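You operate a simulated robot arm through the tools that you are given. There is no shell and no other tool.

The job below is to be done with a simulated robot arm. You get a single attempt, and the scene is never put back.

JOB
Put things in order on the top of the teal bench. At the end: the green cup from the top of the teal bench stands where the wedge stood; the brown ticket block from the top of the teal bench is in the yellow tray; the blue clip from the top of the teal bench stands on top of the orange tape roll; the wedge from the top of the teal bench stands where the brown ticket block stood; whatever was shut is shut again. Leave all else as you found it, and nothing knocked over.

It is judged by the outcome, as a careful person would: the job done as asked, and still so three seconds after it is handed in. It fails if anything else is knocked over, pushed out of place, dropped, spilled or broken.

ROBOT AND FRAMES
A 6-joint arm with a two-finger gripper, fixed in place. Base frame: the origin is on the floor under the middle of its stand, x ahead of it, y to its left, z up; the work surface is at about z = 840. Lengths are in mm, angles in degrees, forces in N, time in s.
With the tool pointing down near the work surface it reaches from about 120 to 680 mm from the base axis. Its first joint turns from -66.0 to 66.0 degrees. Payload 2.45 kg.
The TCP is the grasp point between the finger pads, 30 mm short of the fingertips. In the tool frame z runs along the fingers and y along their closing line. The gripper opens to 106 mm; its body begins 79 mm behind the TCP.
Orientation is that of the tool frame in the base frame, as a unit quaternion [w, x, y, z]. With the fingers straight down and closing along the base's y, the tool's x points along the base's -x, its y along +y and its z along -z.

CONTROLS
- The arm moves only by the tool nudge_tool. Its argument "steps" is a list of rows, each a list of 7 numbers: the shift along the base's x, y, z in units of 250 mm (1.0 is 250 mm), then the turn, a rotation vector about the base's x, y, z in units of 90 degrees (1.0 is 90 degrees), then the opening, from 0 (shut) to 1 (fully open). In form: [[dx, dy, dz, ax, ay, az, fingers], ...]. A call has 1 to 20 rows; each row is the pose to reach, as a shift and turn from the pose commanded when the call began. A call with a number of a shift or a turn outside -1 to 1 is refused whole. Each row takes 0.2 s and may step no farther than 50 mm and 8.6 degrees from the row before; otherwise, or with a gripper value out of range, the whole call is refused. Where a pose cannot be reached the arm comes as near as it can. A force on the tool above 40 N (or 10 N above the force at the start of the call, whichever is more), or a blocked arm, ends the call early, and 0.2 s more pass. The fingers move at their own pace (about 153 mm/s each) and stop on an object; they squeeze with about 45 N. The grip force told is the motor's: it shows also when the fingers shut on nothing. Time passes only in rows, and 0.2 s behind the last, so rows that repeat a pose let the fingers close. The reply holds the time, the measured pose of the TCP, the force on the tool along the base axes, the opening and the grip force, in the units named above and with some noise, with the torque about the TCP (base axes, N m) and any sound that the robot's microphone picked up.
- Cameras (640 x 400 px; columns grow to the right, rows downward): "scene" is fixed at [78.7, 434.4, 1393.9]; the picture's right is [-0.63, -0.78, 0.00], its down [-0.46, 0.37, -0.81] and it looks along [0.63, -0.51, -0.59] (base axes); focal length 284 px, centre (320, 200). "wrist" rides on the gripper at [76, -2, -106] in the tool frame; the picture's right is [0.02, 1.00, 0.00], its down [-0.78, 0.02, -0.62] and it looks along [-0.62, 0.01, 0.78] (tool axes); focal length 247 px, centre (320, 200). There is no depth. A picture from a camera that has moved, and an enlarged one, comes with that camera's place and axes in the base frame and with its lens. The place of the scene camera against the robot may be out by one fixed shift of up to 25 mm in any direction.
- snapshot(camera): a new picture of that camera. No time passes.
- enlarge(camera, box): a new picture of the part [left, top, right, bottom] of that camera's present view, enlarged. No time passes.
- close_job(): hands the job in; it is judged then, once.

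Nothing tells you positions but the pictures and the camera data. Unless the task says otherwise, let go and move clear before handing in.

The tools are called after "Request:" as name(argument=value, ...) on one line, values as JSON. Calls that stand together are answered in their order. nudge_tool: Moves the arm, as the interface text tells. Its arguments: {"type":"object","properties":{"steps":{"type":"array","items":{"type":"array","items":{"type":"number"}}}},"required":["steps"]} The other tools are called the same way: snapshot (camera) takes a picture; enlarge (camera, box) takes an enlarged picture of a part of a camera's view; close_job () hands the job in.

At the start:

```text
time: 0.0
eef_pos: [331.4, 19.7, 1163.6]
ee_rot: [0.001, 0.0, 1.0, -0.001]
ft_force: [-0.3, -0.4, -0.4]
wrist_torque: [0.01, -0.01, -0.02]
gripper_width: 106.1
finger_force: 0.0
```

scene: 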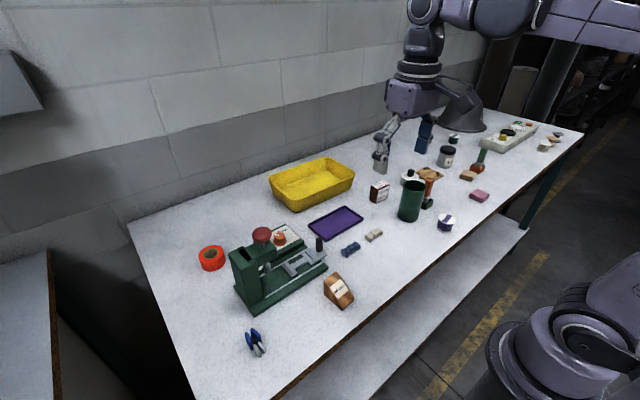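
wrist: 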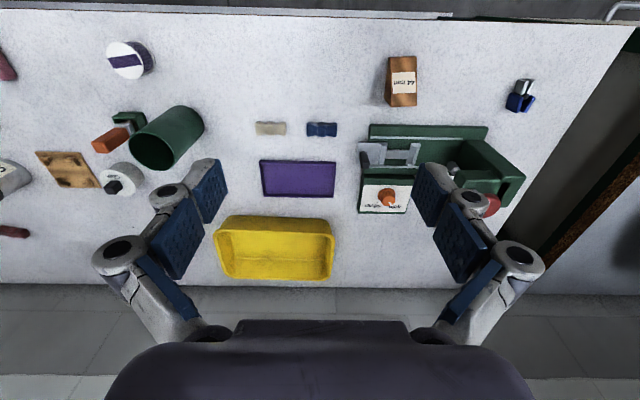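

I see the bench with a yellow tray, purple tray, a green machine, tape roll, cups and small parts. Before moving, I will look at enlarged views to identify each object.

Request:
enlarge(camera="scene", box=[180, 200, 380, 370])

Request:
enlarge(camera="scene", box=[360, 100, 580, 240])

Request:
enlarge(camera="wrist", box=[0, 20, 260, 200])

Request:
enlarge(camera="wrist", box=[240, 40, 560, 240])

```text
2.35 times, centred on (280, 285) of scene
camera zoom: at [78.7, 434.4, 1393.9], right [-0.63, -0.78, 0.0], down [-0.46, 0.37, -0.81], along [0.63, -0.51, -0.59], focal length 668 px, centre (414, 0)
```

zoom: 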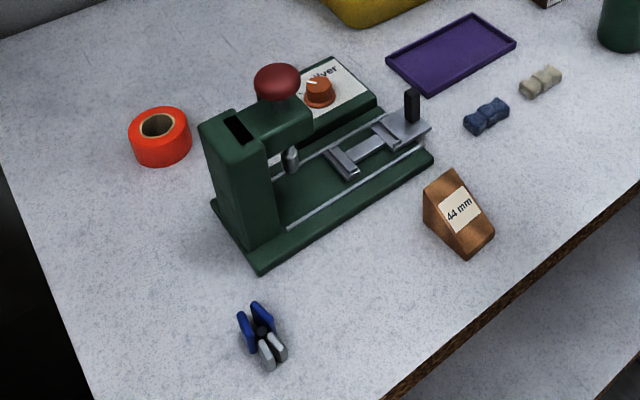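

```text
2.86 times, centred on (470, 170) of scene
camera zoom: at [78.7, 434.4, 1393.9], right [-0.63, -0.78, 0.0], down [-0.46, 0.37, -0.81], along [0.63, -0.51, -0.59], focal length 812 px, centre (-109, 286)
```

zoom: 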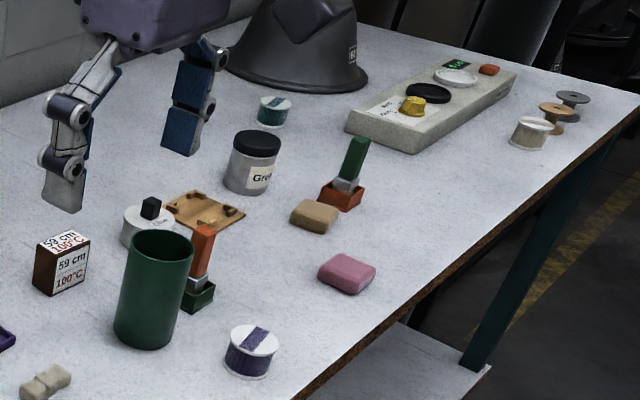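

```text
2.22 times, centred on (130, 110) of wrist
camera zoom: at [255.0, 18.5, 1268.9], right [-0.02, 1.0, 0.0], down [0.78, 0.02, 0.62], along [0.62, 0.01, -0.78], focal length 549 px, centre (742, 400)
```

zoom: 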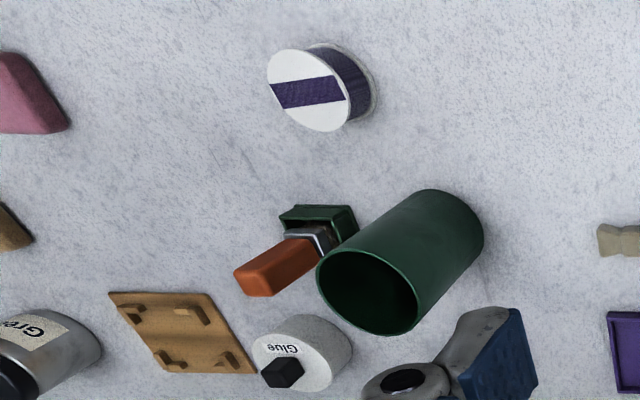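

```text
2.00 times, centred on (400, 140) of wrist
camera zoom: at [255.0, 18.5, 1268.9], right [-0.02, 1.0, 0.0], down [0.78, 0.02, 0.62], along [0.62, 0.01, -0.78], focal length 494 px, centre (160, 320)
```

zoom: 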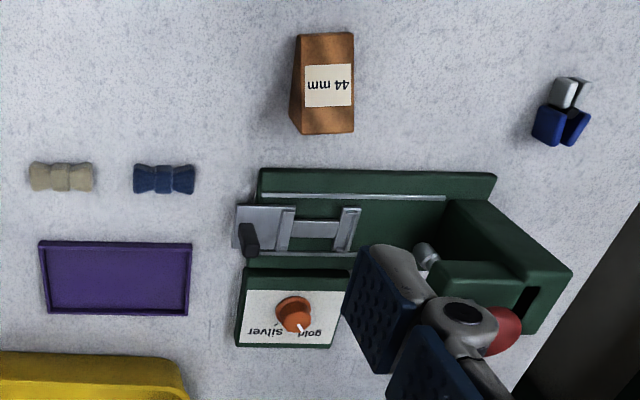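

The ticket block ("59 cm / 100°C") is near (560, -208), the cup near (431, -224), the wedge near (349, 149), the clip near (364, 346) and the tape roll near (624, 340). I will move the wrist camera high over the cup and block area to measure them better.

Request:
nudge_tool(steps=[[0.026, -0.147, -0.056, 0, 0, 0, 1], [0.051, -0.293, -0.111, 0, 0, 0, 1], [0.077, -0.44, -0.167, 0, 0, 0, 1], [0.103, -0.586, -0.223, 0, 0, 0, 1], [0.128, -0.733, -0.278, 0, 0, 0, 1], [0.154, -0.879, -0.334, 0, 0, 0, 1]])

Request:
snapshot(camera="wrist")

Request:
snapshot(camera="scene")

```text
time: 1.4
eef_pos: [368.2, -201.0, 1078.6]
ee_rot: [0.001, 0.0, 1.0, -0.001]
ft_force: [-1.0, 0.2, -0.3]
wrist_torque: [0.05, 0.01, 0.0]
gripper_width: 105.8
finger_force: 0.0
```

```text
taken
camera wrist: at [291.8, -202.1, 1185.3], right [-0.02, 1.0, 0.0], down [0.78, 0.02, 0.62], along [0.62, 0.01, -0.78], focal length 247 px, centre (320, 200)
```

wrist: 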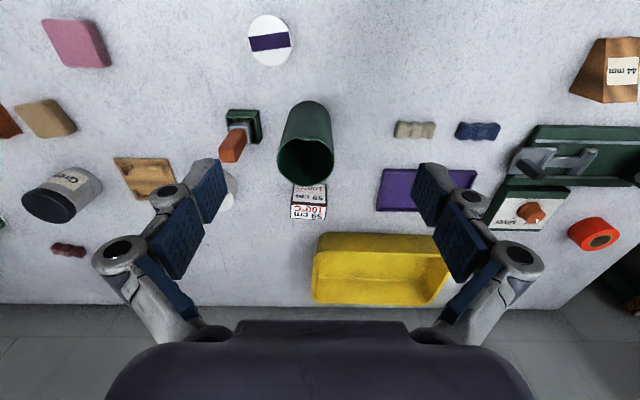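

```text
taken
```

scene: 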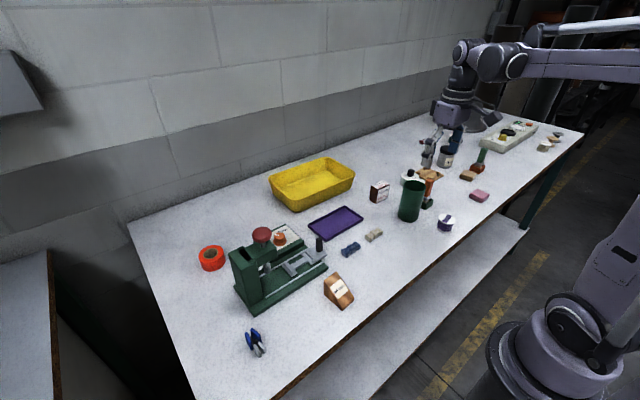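

The block sits just behind the cup as seen from the wrist camera. I will enlarge to measure the cup, block and tray.

Request:
enlarge(camera="wrist", box=[200, 80, 400, 230])

Request:
enlarge(camera="wrist", box=[290, 170, 490, 310])

Request:
enlarge(camera="scene", box=[360, 130, 480, 240])

Request:
enlarge(camera="scene", box=[250, 140, 410, 250])

```text
2.67 times, centred on (300, 155) of wrist
camera zoom: at [291.8, -202.1, 1185.3], right [-0.02, 1.0, 0.0], down [0.78, 0.02, 0.62], along [0.62, 0.01, -0.78], focal length 659 px, centre (373, 320)
```

zoom: 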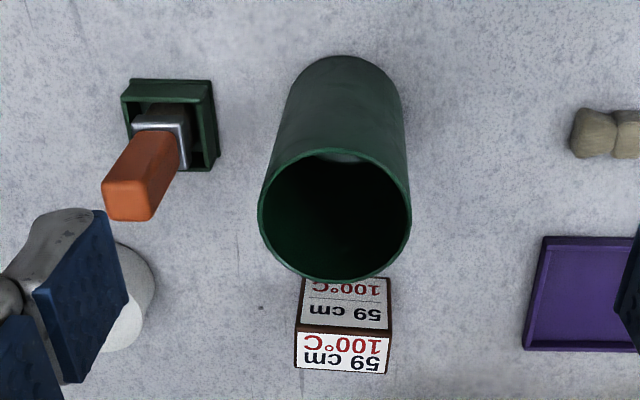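

```text
2.86 times, centred on (390, 240) of wrist
camera zoom: at [291.8, -202.1, 1185.3], right [-0.02, 1.0, 0.0], down [0.78, 0.02, 0.62], along [0.62, 0.01, -0.78], focal length 706 px, centre (120, 86)
```

zoom: 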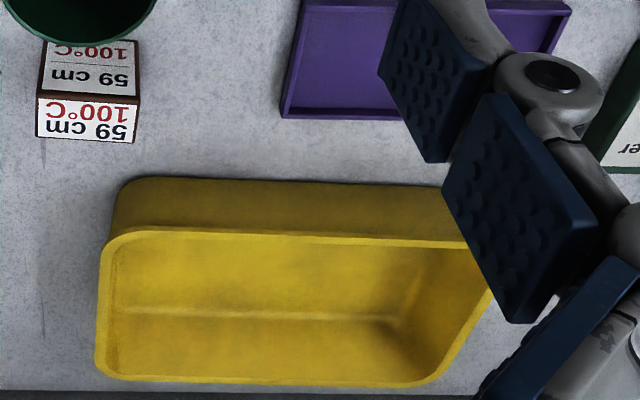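

```text
3.64 times, centred on (420, 185) of scene
camera zoom: at [78.7, 434.4, 1393.9], right [-0.63, -0.78, 0.0], down [-0.46, 0.37, -0.81], along [0.63, -0.51, -0.59], focal length 1033 px, centre (-44, 254)
```

zoom: 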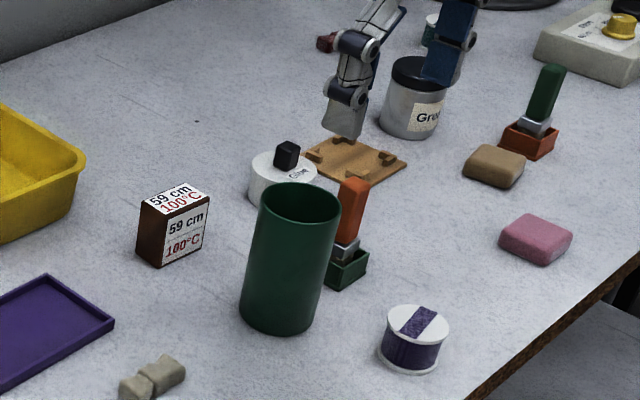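

```text
3.64 times, centred on (330, 195) of scene
camera zoom: at [78.7, 434.4, 1393.9], right [-0.63, -0.78, 0.0], down [-0.46, 0.37, -0.81], along [0.63, -0.51, -0.59], focal length 1033 px, centre (284, 218)
```

zoom: 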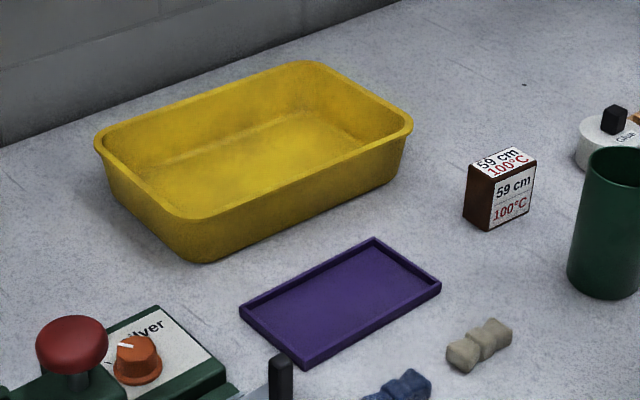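

The cup is centred near (427, -216) with its rim at about z=950. The block is about 55×35×52 mm near (548, -216), and the tray spans roughly x 643–826, y -215…50. I'll shift over the block for a closer view.

Request:
nudge_tool(steps=[[0.15, -0.02, -0.024, 0, 0, 0, 1], [0.28, -0.04, -0.048, 0, 0, 0, 1], [0.408, -0.056, -0.072, 0, 0, 0, 1], [0.408, -0.056, -0.072, 0, 0, 0, 1]])

Request:
snapshot(camera="wrist")

Request:
enlarge(camera="wrist", box=[240, 80, 400, 200])

Request:
enlarge(camera="wrist", box=[240, 0, 400, 110])

```text
time: 2.4
eef_pos: [472.9, -216.0, 1064.3]
ee_rot: [0.001, -0.001, 1.0, 0.0]
ft_force: [0.1, -0.9, -0.9]
wrist_torque: [0.0, -0.01, 0.03]
gripper_width: 105.7
finger_force: 0.0
```

```text
taken
camera wrist: at [396.0, -217.4, 1169.9], right [-0.02, 1.0, 0.0], down [0.78, 0.02, 0.62], along [0.62, 0.01, -0.78], focal length 247 px, centre (320, 200)
```

wrist: 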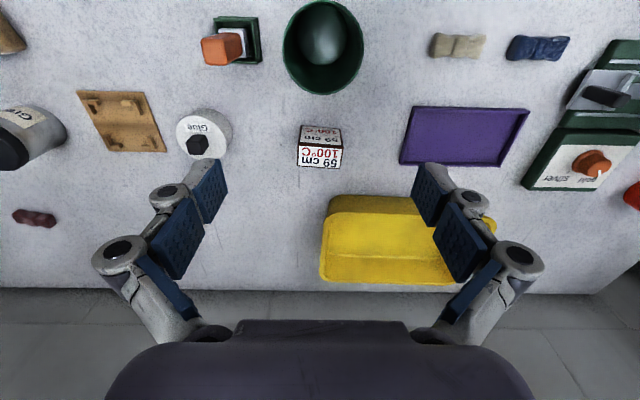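

```text
3.33 times, centred on (320, 140) of wrist
camera zoom: at [396.0, -217.4, 1169.9], right [-0.02, 1.0, 0.0], down [0.78, 0.02, 0.62], along [0.62, 0.01, -0.78], focal length 823 px, centre (320, 400)
```

zoom: 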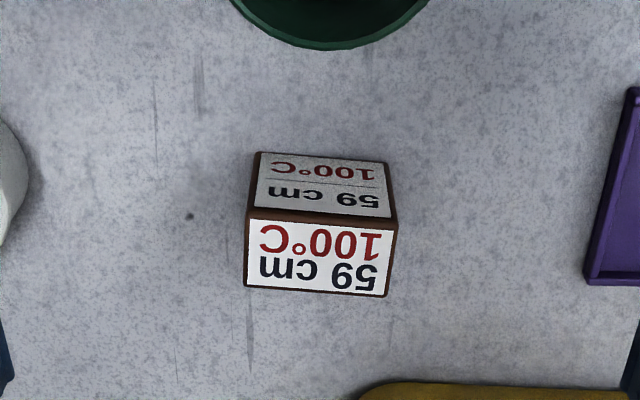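

```text
3.64 times, centred on (320, 55) of wrist
camera zoom: at [396.0, -217.4, 1169.9], right [-0.02, 1.0, 0.0], down [0.78, 0.02, 0.62], along [0.62, 0.01, -0.78], focal length 898 px, centre (320, 727)
```

zoom: 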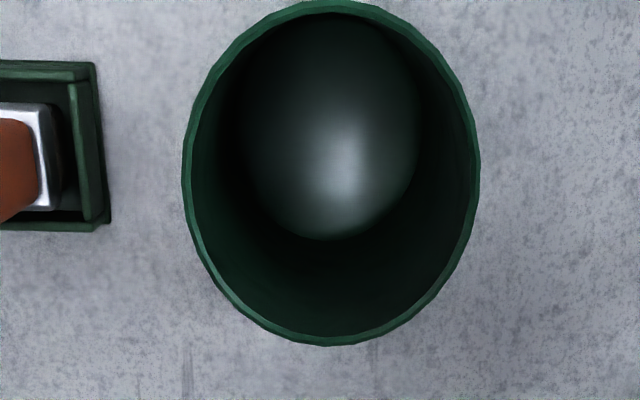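

The block measures about 55×32×55 mm, centred near (545, -215) and yawed about -4°. The cup holds something shiny, possibly a liquid, so I must keep it upright. Next I move above the block with the fingers aligned to it and descend partway.

Request:
nudge_tool(steps=[[0.15, 0, -0.05, 0, 0, -0.02, 1], [0.293, 0, -0.15, 0, 0, -0.044, 1], [0.293, 0, -0.3, 0, 0, -0.044, 1], [0.293, 0, -0.42, 0, 0, -0.044, 1], [0.293, 0, -0.53, 0, 0, -0.044, 1], [0.293, 0, -0.53, 0, 0, -0.044, 1]])

Request:
snapshot(camera="wrist")

Request:
enlarge(camera="scene", box=[340, 100, 480, 230])

```text
time: 3.8
eef_pos: [544.8, -214.5, 930.1]
ee_rot: [0.001, 0.034, 0.999, 0.0]
ft_force: [0.0, 0.8, -0.5]
wrist_torque: [0.02, -0.03, 0.04]
gripper_width: 106.2
finger_force: 0.1
```

```text
taken
camera wrist: at [467.6, -210.0, 1037.0], right [0.05, 1.0, 0.0], down [0.78, -0.04, 0.62], along [0.62, -0.03, -0.78], focal length 247 px, centre (320, 200)
```

wrist: 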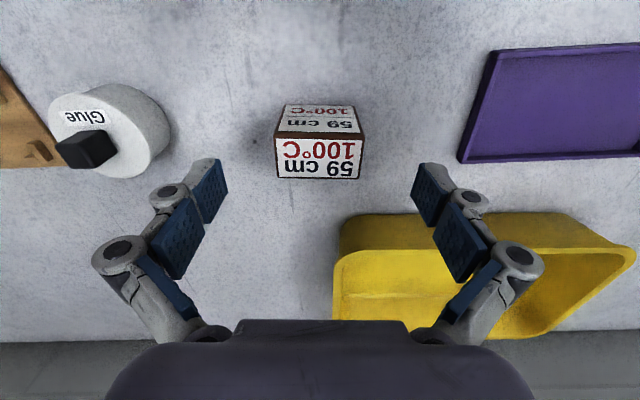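

```text
3.08 times, centred on (410, 165) of scene
camera zoom: at [78.7, 434.4, 1393.9], right [-0.63, -0.78, 0.0], down [-0.46, 0.37, -0.81], along [0.63, -0.51, -0.59], focal length 874 px, centre (43, 308)
```

zoom: 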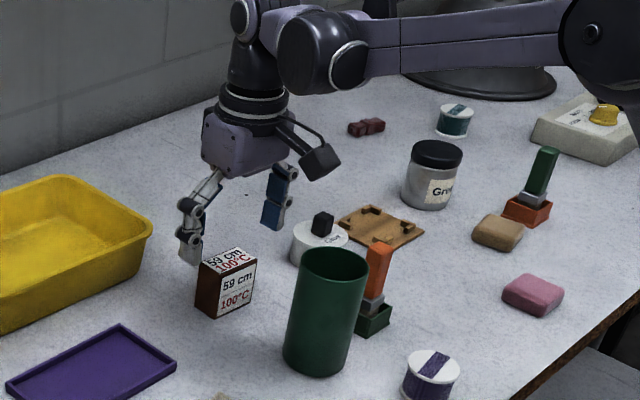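

The fingers straddle the block centrally, and the camera housing clears the cup. Now I go down to z≈890 and close.

Request:
nudge_tool(steps=[[0.006, 0, -0.08, 0, 0, -0.008, 1], [0.006, 0, -0.16, 0, 0, -0.008, 1], [0.006, 0, -0.16, 0, 0, -0.008, 1], [0.006, 0, -0.16, 0, 0, -0.008, 0.3], [0.006, 0, -0.16, 0, 0, -0.008, 0.3], [0.006, 0, -0.16, 0, 0, -0.008, 0.3]])

Request:
enlarge(camera="scene", box=[340, 100, 480, 230])

```text
time: 5.2
eef_pos: [547.0, -214.4, 891.2]
ee_rot: [0.001, 0.041, 0.999, 0.001]
ft_force: [0.3, 0.2, 10.4]
wrist_torque: [-0.01, 0.02, 0.05]
gripper_width: 54.8
finger_force: 45.0
```

```text
3.08 times, centred on (410, 165) of scene
camera zoom: at [78.5, 434.5, 1393.8], right [-0.63, -0.78, 0.0], down [-0.46, 0.37, -0.81], along [0.63, -0.51, -0.59], focal length 874 px, centre (43, 308)
```

zoom: 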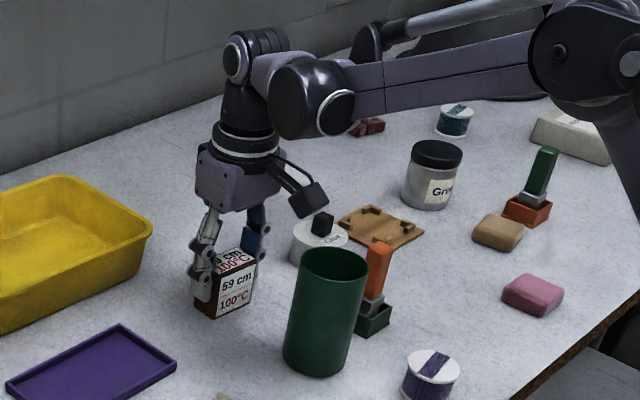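

The block is gripped (54.8 mm). Its original spot is (546, -215) with yaw ≈ -4.5°. I lift straight up and carry it toward the tray's near side.

Request:
nudge_tool(steps=[[0, 0, 0.08, 0, 0, 0, 0.3], [0, 0, 0.22, 0, 0, 0, 0.3], [0, 0, 0.4, 0, 0, 0, 0.3], [0.1, 0.15, 0.4, 0, 0, 0.01, 0.3], [0.2, 0.3, 0.4, 0, 0, 0.03, 0.3], [0.3, 0.45, 0.4, 0, 0, 0.05, 0.3], [0.372, 0.618, 0.4, 0, 0, 0.05, 0.3], [0.372, 0.618, 0.4, 0, 0, 0.05, 0.3]])

Request:
snapshot(camera="wrist")

Request:
snapshot(camera="scene")

```text
time: 7.0
eef_pos: [638.4, -55.7, 987.1]
ee_rot: [0.0, 0.001, 1.0, 0.0]
ft_force: [0.5, -0.2, 0.2]
wrist_torque: [0.0, -0.02, -0.03]
gripper_width: 31.8
finger_force: 0.0
```

```text
taken
camera wrist: at [561.7, -56.3, 1093.2], right [-0.02, 1.0, 0.0], down [0.78, 0.01, 0.62], along [0.62, 0.01, -0.78], focal length 247 px, centre (320, 200)
```

wrist: 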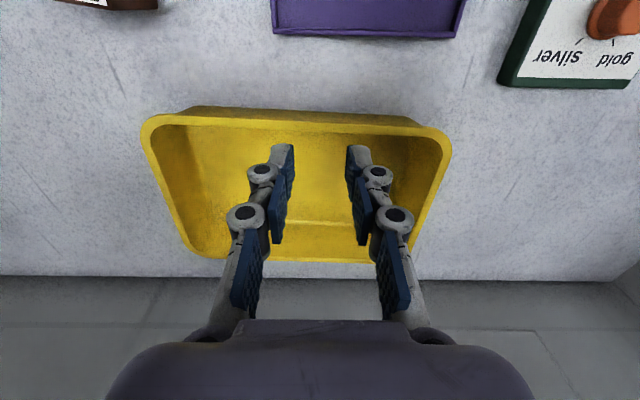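

```text
taken
```

scene: 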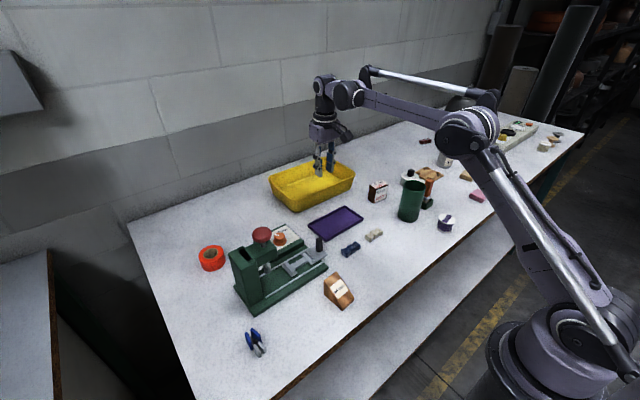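

The grip was lost on the lift: the opening is 31.8 mm and the block is still on the bench. I'll check the state of the block and the fingers.

Request:
enlarge(camera="scene", box=[350, 150, 450, 230])

Request:
enlarge(camera="scene", box=[260, 60, 400, 220])

Request:
enlarge(camera="wrist", box=[200, 120, 440, 330])

```text
5.00 times, centred on (400, 190) of scene
camera zoom: at [78.6, 434.4, 1393.9], right [-0.63, -0.78, 0.0], down [-0.46, 0.37, -0.81], along [0.63, -0.51, -0.59], focal length 1420 px, centre (-80, 250)
```

zoom: 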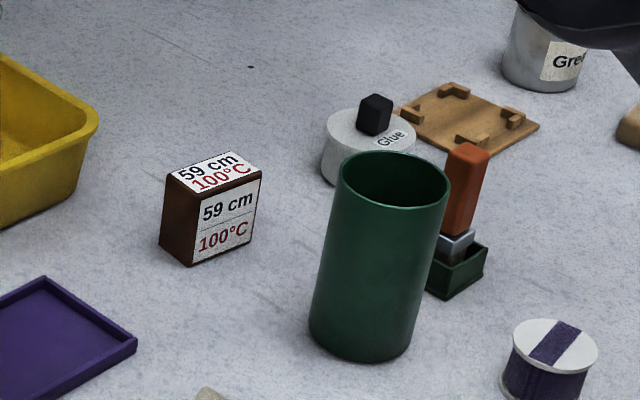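

```text
2.50 times, centred on (330, 140) of scene
camera zoom: at [78.6, 434.4, 1393.9], right [-0.63, -0.78, 0.0], down [-0.46, 0.37, -0.81], along [0.63, -0.51, -0.59], focal length 710 px, centre (295, 350)
```

zoom: 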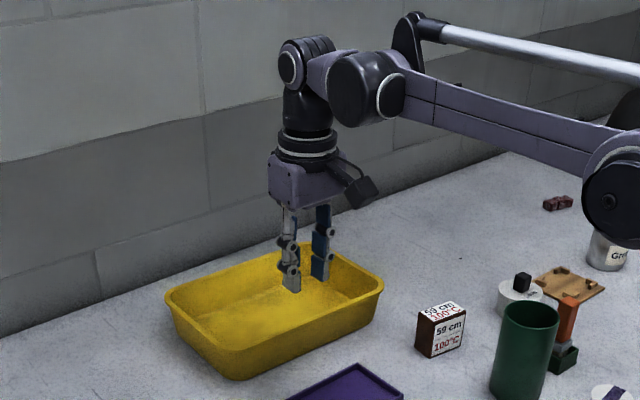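

```text
1.90 times, centred on (320, 225) of wrist
camera zoom: at [561.7, -56.3, 1093.2], right [-0.02, 1.0, 0.0], down [0.78, 0.01, 0.62], along [0.62, 0.01, -0.78], focal length 470 px, centre (320, 152)
```

zoom: 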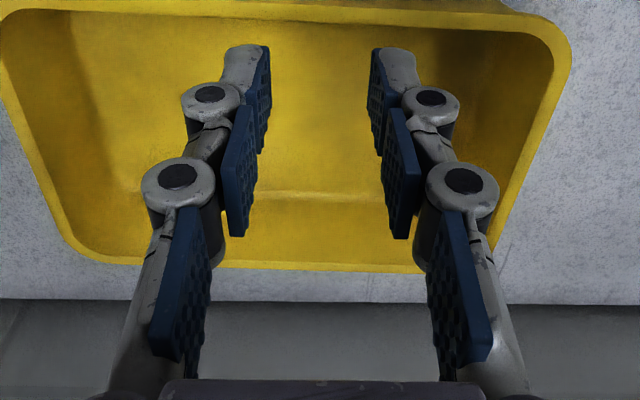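

The block still stands in its original place; it slipped because only the fingertips held its top. I will return, tilt the tool about 8° so the camera housing clears the cup, and grasp lower.

Request:
nudge_tool(steps=[[-0.074, -0.124, 0, 0, 0.018, -0.01, 1], [-0.149, -0.247, 0, 0.001, 0.036, -0.02, 1], [-0.223, -0.371, 0, 0.002, 0.053, -0.03, 1], [-0.298, -0.494, 0, 0.003, 0.071, -0.04, 1], [-0.372, -0.618, 0, 0.0035, 0.089, -0.05, 1], [-0.372, -0.618, 0, 0.0035, 0.089, -0.05, 1], [-0.372, -0.618, 0, 0.0035, 0.089, -0.05, 1]])

Request:
snapshot(camera="wrist")

Request:
enlarge(camera="wrist", box=[240, 120, 400, 220])

```text
time: 8.6
eef_pos: [545.3, -216.4, 987.0]
ee_rot: [-0.07, 0.041, 0.997, 0.003]
ft_force: [0.5, -0.4, 0.1]
wrist_torque: [-0.01, 0.01, 0.02]
gripper_width: 106.1
finger_force: 0.2
```

```text
taken
camera wrist: at [485.5, -211.8, 1103.2], right [0.06, 1.0, 0.0], down [0.86, -0.05, 0.51], along [0.51, -0.03, -0.86], focal length 247 px, centre (320, 200)
```

wrist: 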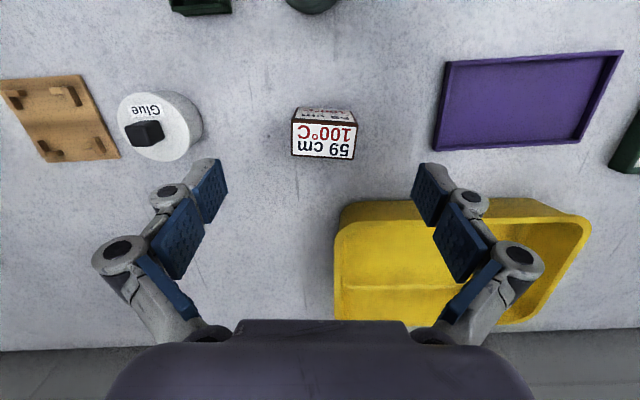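

```text
4.00 times, centred on (320, 170) of wrist
camera zoom: at [485.5, -211.8, 1103.2], right [0.06, 1.0, 0.0], down [0.86, -0.05, 0.51], along [0.51, -0.03, -0.86], focal length 988 px, centre (320, 320)
```

zoom: 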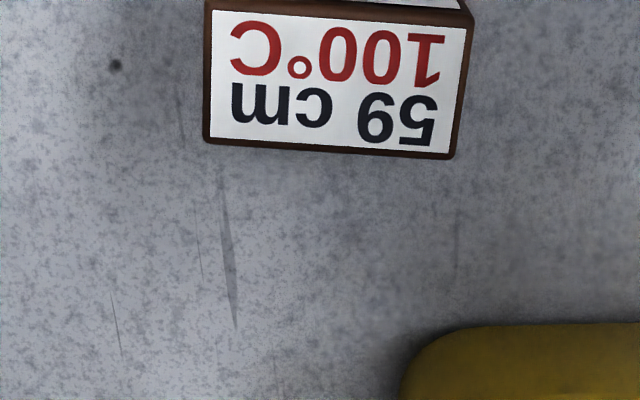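

The block is centred near (548, -214), yawed about -6°. I descend around it to z≈876 and check before closing.

Request:
nudge_tool(steps=[[0.011, 0.008, -0.12, 0, 0, -0.015, 1], [0.011, 0.008, -0.24, 0, 0, -0.015, 1], [0.011, 0.008, -0.34, 0, 0, -0.015, 1], [0.011, 0.008, -0.41, 0, 0, -0.015, 1], [0.011, 0.008, -0.444, 0, 0, -0.015, 1], [0.011, 0.008, -0.444, 0, 0, -0.015, 1]])

Request:
snapshot(camera="wrist")

Request:
enlarge(camera="scene", box=[340, 100, 480, 230])

```text
time: 10.0
eef_pos: [549.1, -212.3, 879.1]
ee_rot: [-0.069, 0.052, 0.996, 0.004]
ft_force: [0.9, -0.6, 0.0]
wrist_torque: [0.01, 0.03, -0.02]
gripper_width: 105.8
finger_force: 0.0
```

```text
taken
camera wrist: at [487.1, -206.4, 993.9], right [0.08, 1.0, 0.0], down [0.86, -0.07, 0.51], along [0.51, -0.04, -0.86], focal length 247 px, centre (320, 200)
```

wrist: 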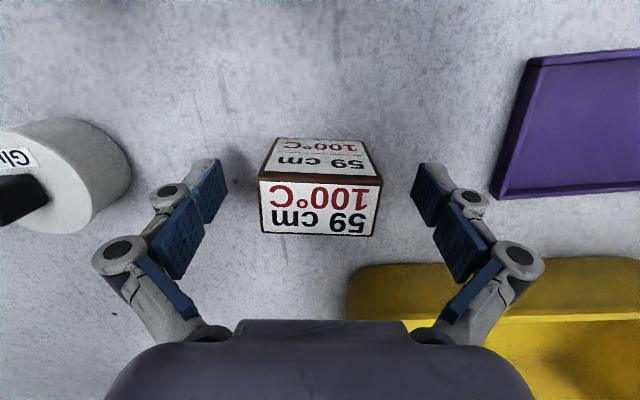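

```text
3.08 times, centred on (410, 165) of scene
camera zoom: at [78.7, 434.4, 1393.9], right [-0.63, -0.78, 0.0], down [-0.46, 0.37, -0.81], along [0.63, -0.51, -0.59], focal length 874 px, centre (43, 308)
```

zoom: 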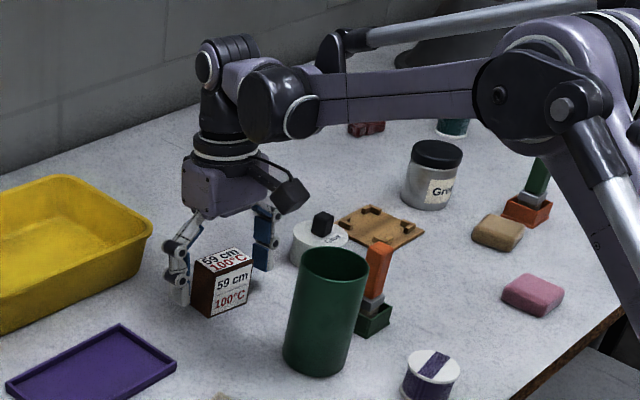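

The block is well centred and aligned between the pads. I close and check, with no lift yet.

Request:
nudge_tool(steps=[[0, 0, 0, 0, 0, 0, 0.6], [0, 0, 0, 0, 0, 0, 0.4], [0, 0, 0, 0, 0, 0, 0.2], [0, 0, 0, 0, 0, 0, 0.2]])

Request:
snapshot(camera="wrist")

Request:
enlarge(camera="scene", box=[350, 130, 430, 220])

```text
time: 11.0
eef_pos: [548.0, -211.4, 878.4]
ee_rot: [-0.069, 0.052, 0.996, 0.004]
ft_force: [0.7, -0.6, 5.9]
wrist_torque: [-0.02, -0.01, -0.01]
gripper_width: 54.9
finger_force: 44.9
```

```text
taken
camera wrist: at [487.1, -206.4, 994.3], right [0.08, 1.0, 0.0], down [0.86, -0.07, 0.51], along [0.51, -0.04, -0.86], focal length 247 px, centre (320, 200)
```

wrist: 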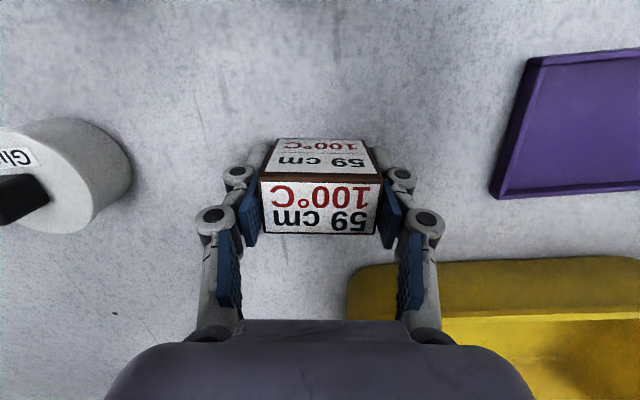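

```text
4.44 times, centred on (390, 175) of scene
camera zoom: at [78.6, 434.4, 1393.9], right [-0.63, -0.78, 0.0], down [-0.46, 0.37, -0.81], along [0.63, -0.51, -0.59], focal length 1262 px, centre (9, 311)
```

zoom: 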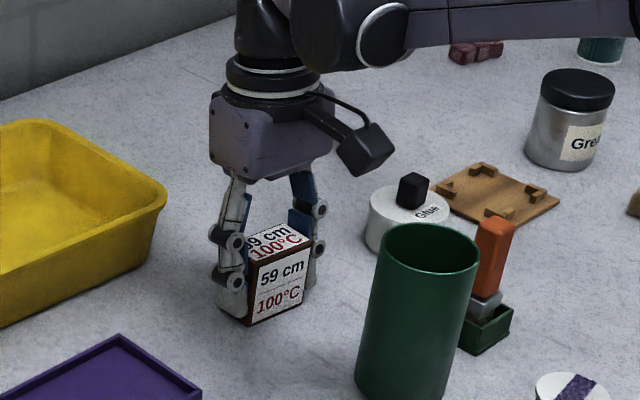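

Gripped with the pads fully along the sides. I lift slowly by 20 mm and verify.

Request:
nudge_tool(steps=[[0, 0, 0.01, 0, 0, 0, 0.2], [0, 0, 0.02, 0, 0, 0, 0.2], [0, 0, 0.035, 0, 0, 0, 0.2], [0, 0, 0.05, 0, 0, 0, 0.2], [0, 0, 0.065, 0, 0, 0, 0.2], [0, 0, 0.08, 0, 0, 0, 0.2], [0, 0, 0.08, 0, 0, 0, 0.2]])

Request:
snapshot(camera="wrist")

Request:
enlarge(camera="scene", box=[350, 130, 430, 220])

```text
time: 12.6
eef_pos: [548.9, -211.2, 896.8]
ee_rot: [-0.069, 0.052, 0.996, 0.004]
ft_force: [-0.3, 0.4, -0.6]
wrist_torque: [0.0, -0.01, 0.0]
gripper_width: 54.9
finger_force: 44.4
```

```text
taken
camera wrist: at [487.5, -206.9, 1013.6], right [0.08, 1.0, 0.0], down [0.86, -0.07, 0.51], along [0.51, -0.04, -0.86], focal length 247 px, centre (320, 200)
```

wrist: 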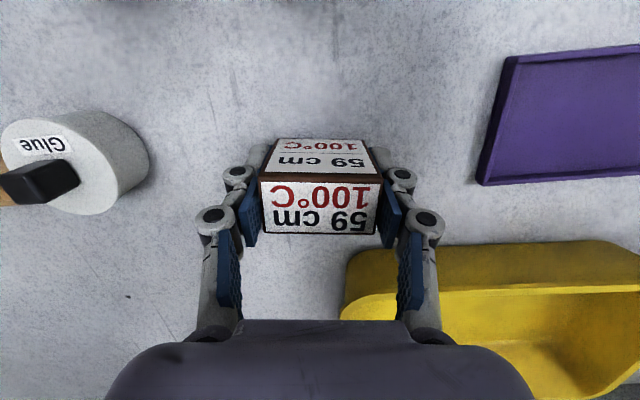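

```text
4.44 times, centred on (390, 175) of scene
camera zoom: at [78.7, 434.4, 1393.9], right [-0.63, -0.78, 0.0], down [-0.46, 0.37, -0.81], along [0.63, -0.51, -0.59], focal length 1262 px, centre (9, 311)
```

zoom: 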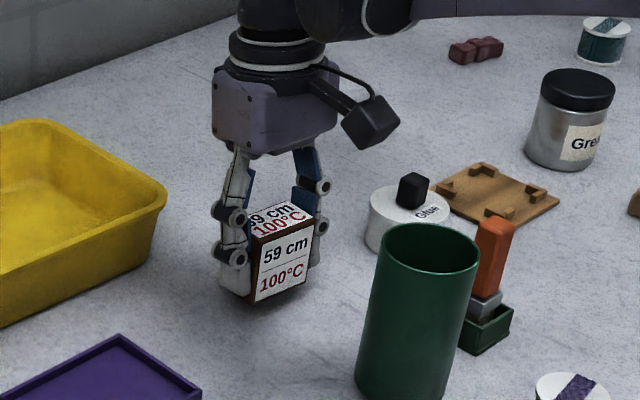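

The block is now held and lifts with the tool. I carry it above the near part of the tray, untilting on the way.

Request:
nudge_tool(steps=[[0, 0, 0.08, 0, 0, 0, 0.2], [0, 0, 0.18, 0, 0, 0, 0.2], [0, 0, 0.312, 0, 0, 0, 0.2], [0.08, 0.1, 0.312, -0.001, -0.018, 0.012, 0.2], [0.18, 0.22, 0.312, -0.002, -0.036, 0.026, 0.2], [0.28, 0.34, 0.312, -0.003, -0.054, 0.039, 0.2], [0.38, 0.46, 0.312, -0.004, -0.071, 0.052, 0.2], [0.45, 0.56, 0.312, -0.0047, -0.089, 0.065, 0.2], [0.492, 0.604, 0.312, -0.0047, -0.089, 0.065, 0.2], [0.492, 0.604, 0.312, -0.0047, -0.089, 0.065, 0.2]])

Request:
snapshot(camera="wrist")

Request:
enlarge(camera="scene", box=[250, 80, 410, 220])

```text
time: 14.8
eef_pos: [670.8, -60.2, 976.7]
ee_rot: [0.001, 0.002, 1.0, 0.0]
ft_force: [0.5, 0.4, 0.2]
wrist_torque: [-0.01, -0.02, 0.02]
gripper_width: 54.9
finger_force: 45.1
```

```text
taken
camera wrist: at [595.1, -60.9, 1083.1], right [-0.02, 1.0, 0.0], down [0.78, 0.01, 0.62], along [0.62, 0.01, -0.78], focal length 247 px, centre (320, 200)
```

wrist: 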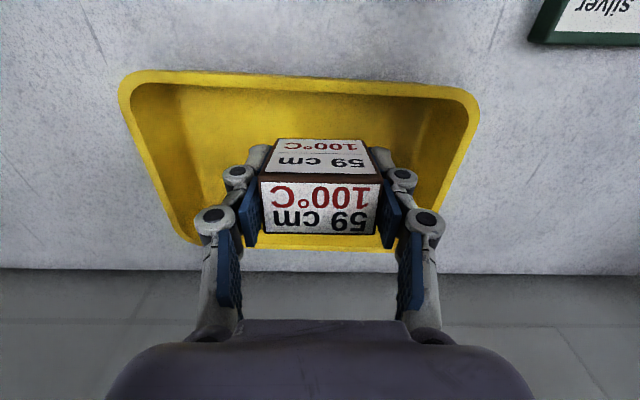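

```text
2.86 times, centred on (330, 150) of scene
camera zoom: at [78.7, 434.4, 1393.9], right [-0.63, -0.78, 0.0], down [-0.46, 0.37, -0.81], along [0.63, -0.51, -0.59], focal length 812 px, centre (291, 343)
```

zoom: 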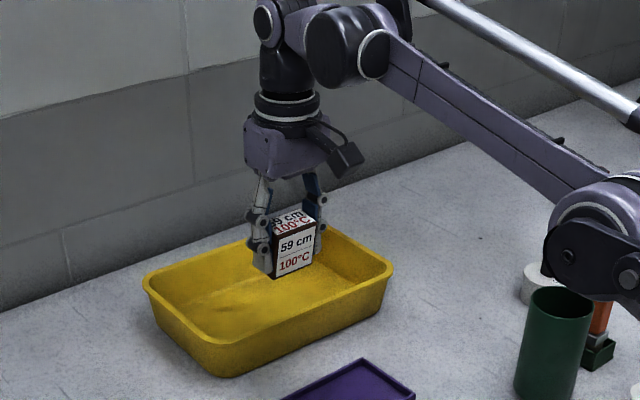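

The block hangs over the tray's near half, clear of the rim. I lower it gently toward the tray floor.

Request:
nudge_tool(steps=[[0.01, 0, -0.08, 0, 0, 0, 0.2], [0.02, 0, -0.17, 0, 0, 0, 0.2], [0.02, 0, -0.26, 0, 0, 0, 0.2], [0.02, 0, -0.31, 0, 0, 0, 0.2], [0.02, 0, -0.335, 0, 0, 0, 0.2], [0.02, 0, -0.35, 0, 0, 0, 0.2], [0.02, 0, -0.35, 0, 0, 0, 0.2]])

Request:
enlarge(camera="scene", box=[250, 110, 390, 220])

Request:
snapshot(camera="wrist")

```text
time: 16.4
eef_pos: [677.6, -61.2, 887.7]
ee_rot: [0.001, 0.002, 1.0, 0.0]
ft_force: [-0.4, 0.0, 0.2]
wrist_torque: [0.0, 0.01, -0.02]
gripper_width: 55.0
finger_force: 45.3
```

```text
3.64 times, centred on (320, 165) of scene
camera zoom: at [78.7, 434.4, 1393.9], right [-0.63, -0.78, 0.0], down [-0.46, 0.37, -0.81], along [0.63, -0.51, -0.59], focal length 1033 px, centre (320, 327)
```

zoom: 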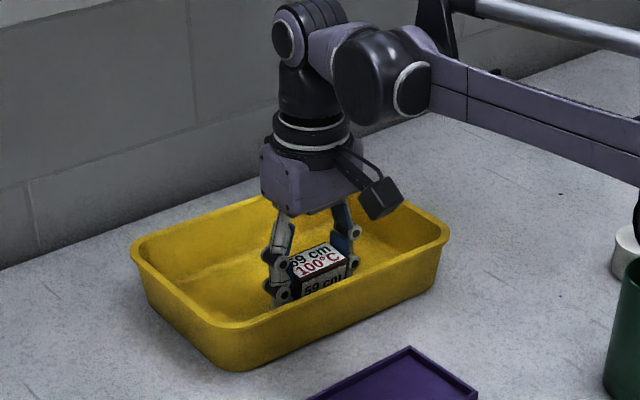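

```text
taken
camera wrist: at [600.3, -61.7, 994.6], right [-0.02, 1.0, 0.0], down [0.78, 0.01, 0.62], along [0.62, 0.01, -0.78], focal length 247 px, centre (320, 200)
```

wrist: 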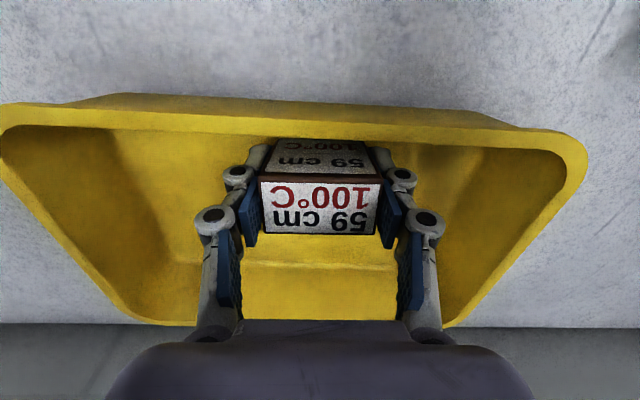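

The block is just above the tray floor inside the near wall. I lower in small steps until I feel contact.

Request:
nudge_tool(steps=[[0, 0, -0.006, 0, 0, 0, 0.2], [0, 0, -0.012, 0, 0, 0, 0.2], [0, 0, -0.016, 0, 0, 0, 0.2], [0, 0, -0.016, 0, 0, 0, 0.2]])

```text
time: 17.4
eef_pos: [676.3, -62.8, 884.3]
ee_rot: [0.001, 0.002, 1.0, 0.0]
ft_force: [1.6, -0.1, 5.4]
wrist_torque: [-0.01, -0.02, 0.02]
gripper_width: 54.9
finger_force: 45.0
```

Contact with the tray floor (5 N). I open and rise straight up.

Request:
nudge_tool(steps=[[0, 0, 0, 0, 0, 0, 0.58], [0, 0, 0, 0, 0, 0, 0.7], [0, 0, 0, 0, 0, 0, 0.85], [0, 0, 0.06, 0, 0, 0, 0.85], [0, 0, 0.18, 0, 0, 0, 0.85], [0, 0, 0.36, 0, 0, 0, 0.85], [0, 0, 0.5, 0, 0, 0, 0.85]])

Request:
snapshot(camera="wrist")

Request:
enlarge(camera="scene", box=[250, 110, 390, 220])

```text
time: 19.0
eef_pos: [665.9, -59.8, 1007.0]
ee_rot: [0.001, 0.001, 1.0, 0.0]
ft_force: [-0.1, 1.1, -0.1]
wrist_torque: [0.04, -0.06, 0.01]
gripper_width: 90.3
finger_force: 0.0
out of reach, approached as far as the arm can: row 6, 7
```

```text
taken
camera wrist: at [588.9, -60.7, 1112.5], right [-0.02, 1.0, 0.0], down [0.78, 0.01, 0.62], along [0.62, 0.01, -0.78], focal length 247 px, centre (320, 200)
```

wrist: 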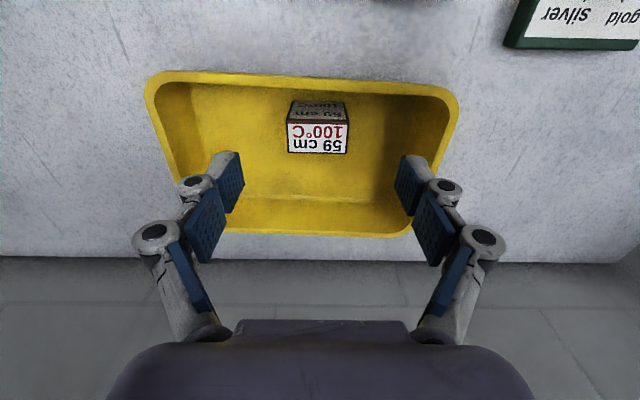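

```text
3.64 times, centred on (320, 165) of scene
camera zoom: at [78.6, 434.4, 1393.9], right [-0.63, -0.78, 0.0], down [-0.46, 0.37, -0.81], along [0.63, -0.51, -0.59], focal length 1033 px, centre (320, 327)
```

zoom: 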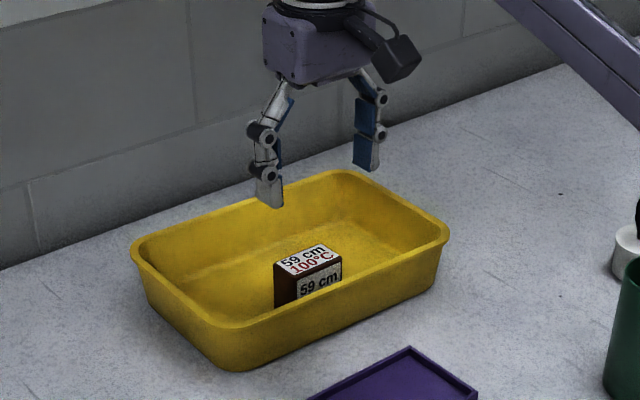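

The ticket block stands in the tray. Now I retract and move over toward the wedge.

Request:
nudge_tool(steps=[[-0.16, 0.04, 0.03, 0, 0, 0, 0.85], [-0.32, 0.08, 0.07, 0, 0, 0, 0.85], [-0.48, 0.12, 0.1, 0, 0, 0, 0.85], [-0.64, 0.16, 0.14, 0, 0, 0, 0.85], [-0.8, 0.2, 0.17, 0, 0, 0, 0.85], [-0.96, 0.24, 0.2, 0, 0, 0, 0.85]])

Request:
nudge_tool(steps=[[-0.14, 0.11, 0, 0, 0, 0, 1], [-0.28, 0.22, 0, 0, 0, 0, 1], [-0.42, 0.33, 0, 0, 0, 0, 1], [-0.56, 0.44, 0, 0, 0, 0, 1], [-0.7, 0.55, 0, 0, 0, 0, 1], [-0.82, 0.6, 0, 0, 0, 0, 1], [-0.82, 0.6, 0, 0, 0, 0, 1]])

Request:
snapshot(camera="wrist")

Request:
snapshot(camera="scene")

```text
time: 20.4
eef_pos: [421.8, 0.3, 1055.6]
ee_rot: [0.0, 0.002, 1.0, 0.0]
ft_force: [-0.3, -0.5, 0.0]
wrist_torque: [0.0, -0.03, -0.01]
gripper_width: 90.0
finger_force: 0.1
```

```text
time: 22.0
eef_pos: [218.6, 152.4, 1054.1]
ee_rot: [0.0, 0.001, 1.0, 0.0]
ft_force: [-0.7, -0.6, -0.5]
wrist_torque: [-0.01, -0.03, -0.02]
gripper_width: 106.1
finger_force: 0.0
```

```text
taken
camera wrist: at [141.2, 151.2, 1160.6], right [-0.02, 1.0, 0.0], down [0.78, 0.01, 0.62], along [0.62, 0.01, -0.78], focal length 247 px, centre (320, 200)
```

wrist: 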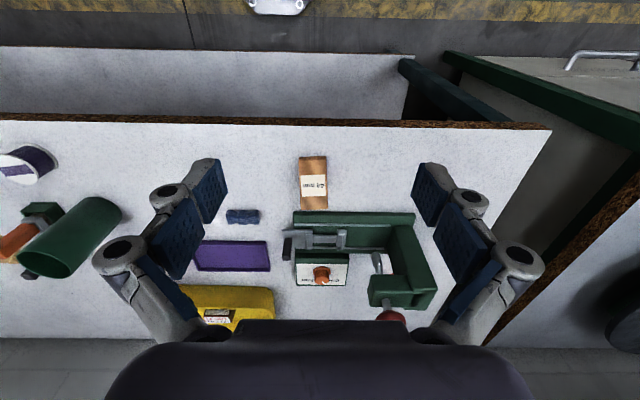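

```text
taken
```

scene: 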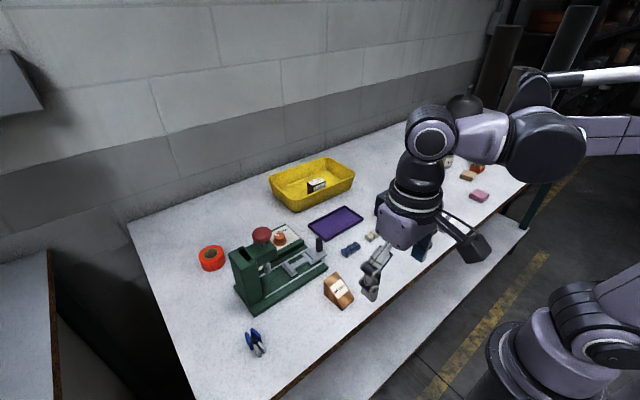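

I see the wedge ahead of the gripper, standing near the machine. I'll enlarge both views to understand its shape.

Request:
enlarge(camera="wrist", box=[260, 130, 380, 230])

Request:
enlarge(camera="scene", box=[300, 250, 380, 330])

Request:
enlarge(camera="wrist", box=[260, 190, 480, 330])

```text
4.00 times, centred on (320, 180) of wrist
camera zoom: at [141.2, 151.2, 1160.6], right [-0.02, 1.0, 0.0], down [0.78, 0.01, 0.62], along [0.62, 0.01, -0.78], focal length 988 px, centre (320, 280)
```

zoom: 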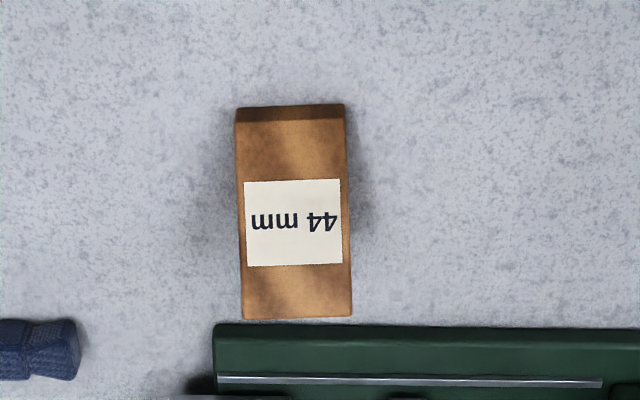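

```text
5.00 times, centred on (340, 290) of scene
camera zoom: at [78.6, 434.4, 1393.9], right [-0.63, -0.78, 0.0], down [-0.46, 0.37, -0.81], along [0.63, -0.51, -0.59], focal length 1420 px, centre (220, -250)
```

zoom: 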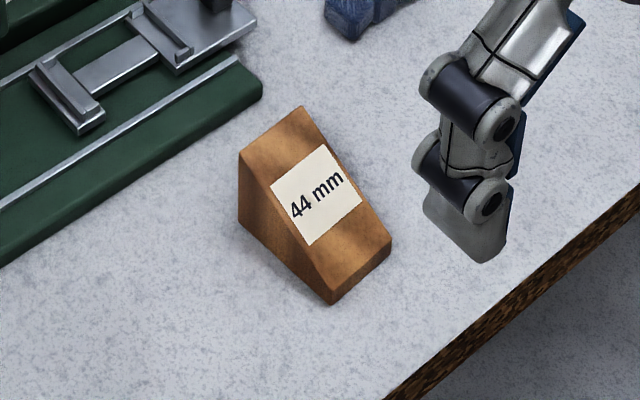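

```text
2.86 times, centred on (370, 260) of wrist
camera zoom: at [141.2, 151.2, 1160.6], right [-0.02, 1.0, 0.0], down [0.78, 0.01, 0.62], along [0.62, 0.01, -0.78], focal length 706 px, centre (177, 29)
```

zoom: 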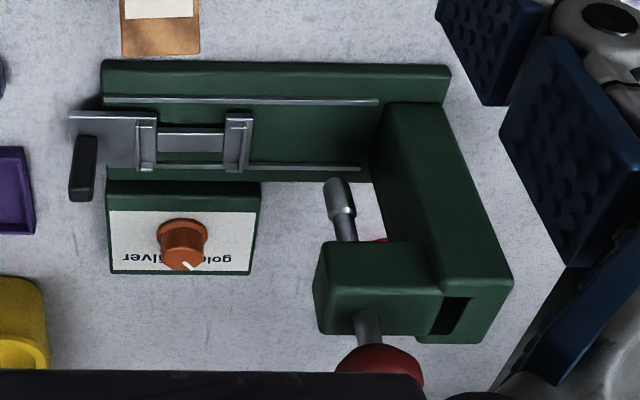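

The wedge (39 mm wide) is low toward the robot and about 55 mm high at the back. It spans x≈315–368, is centred near y=145, and is yawed about +3°. I move above its high end with the fingers closing along y, tilted +8° (needed at the drop-off spot beside the cup).

Request:
nudge_tool(steps=[[0.12, -0.005, -0.05, 0, 0.02, 0.008, 1], [0.26, -0.012, -0.13, -0.001, 0.04, 0.016, 1], [0.4, -0.018, -0.21, -0.0015, 0.06, 0.024, 1], [0.5, -0.024, -0.3, -0.002, 0.075, 0.03, 1], [0.558, -0.026, -0.376, -0.0023, 0.089, 0.033, 1], [0.558, -0.026, -0.376, -0.0023, 0.089, 0.033, 1]])

Request:
snapshot(camera="wrist")

Request:
enlarge(camera="wrist", box=[240, 60, 400, 200])

Request:
snapshot(camera="scene")

```text
time: 23.4
eef_pos: [356.6, 143.8, 958.8]
ee_rot: [-0.07, -0.024, 0.997, -0.001]
ft_force: [0.5, -0.7, -0.5]
wrist_torque: [0.01, 0.01, 0.01]
gripper_width: 106.0
finger_force: 0.0
```

```text
taken
camera wrist: at [295.2, 140.0, 1075.1], right [-0.07, 1.0, 0.0], down [0.86, 0.06, 0.51], along [0.51, 0.04, -0.86], focal length 247 px, centre (320, 200)
```

wrist: 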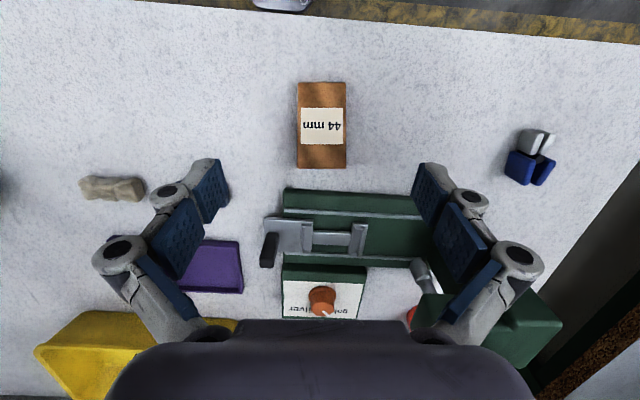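

```text
2.86 times, centred on (320, 130) of wrist
camera zoom: at [295.2, 140.0, 1075.1], right [-0.07, 1.0, 0.0], down [0.86, 0.06, 0.51], along [0.51, 0.04, -0.86], focal length 706 px, centre (320, 400)
```

zoom: 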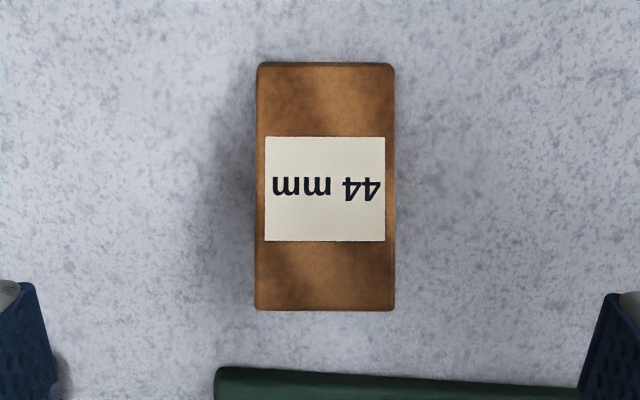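

```text
taken
```

scene: 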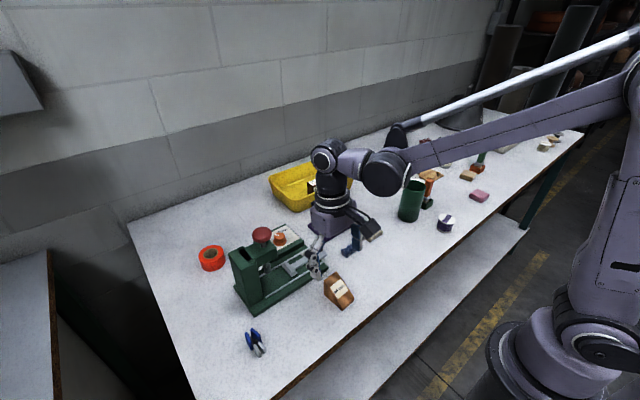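

The wedge is 61 long (x 316–377), 40 wide and about 45 high, and its footprint centre is about (346.5, 146). I descend over its high end, ending with slow steps.

Request:
nudge_tool(steps=[[0.034, 0.003, -0.1, 0, 0, 0, 1], [0.034, 0.003, -0.2, 0, 0, 0, 1], [0.034, 0.003, -0.28, 0, 0, 0, 1], [0.034, 0.003, -0.32, 0, 0, 0, 1], [0.034, 0.003, -0.335, 0, 0, 0, 1], [0.034, 0.003, -0.342, 0, 0, 0, 1], [0.034, 0.003, -0.342, 0, 0, 0, 1]])

Request:
snapshot(camera="wrist")

Request:
enlarge(camera="scene", box=[280, 200, 400, 320])

```text
time: 25.0
eef_pos: [365.1, 144.8, 874.4]
ee_rot: [-0.069, -0.024, 0.997, -0.001]
ft_force: [0.8, 0.3, 0.8]
wrist_torque: [-0.01, 0.03, -0.01]
gripper_width: 106.2
finger_force: 0.1
```

```text
taken
camera wrist: at [305.0, 140.3, 990.5], right [-0.07, 1.0, 0.0], down [0.86, 0.06, 0.51], along [0.51, 0.04, -0.86], focal length 247 px, centre (320, 200)
```

wrist: 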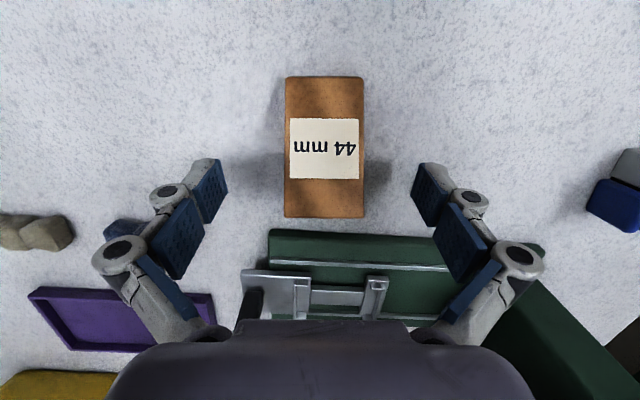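

```text
3.33 times, centred on (340, 260) of scene
camera zoom: at [78.7, 434.4, 1393.9], right [-0.63, -0.78, 0.0], down [-0.46, 0.37, -0.81], along [0.63, -0.51, -0.59], focal length 947 px, centre (253, 0)
```

zoom: 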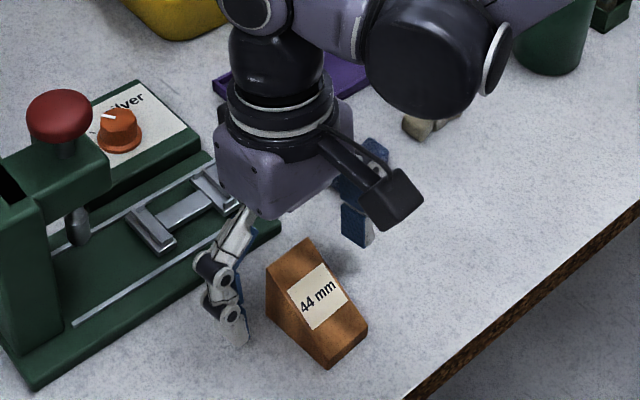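

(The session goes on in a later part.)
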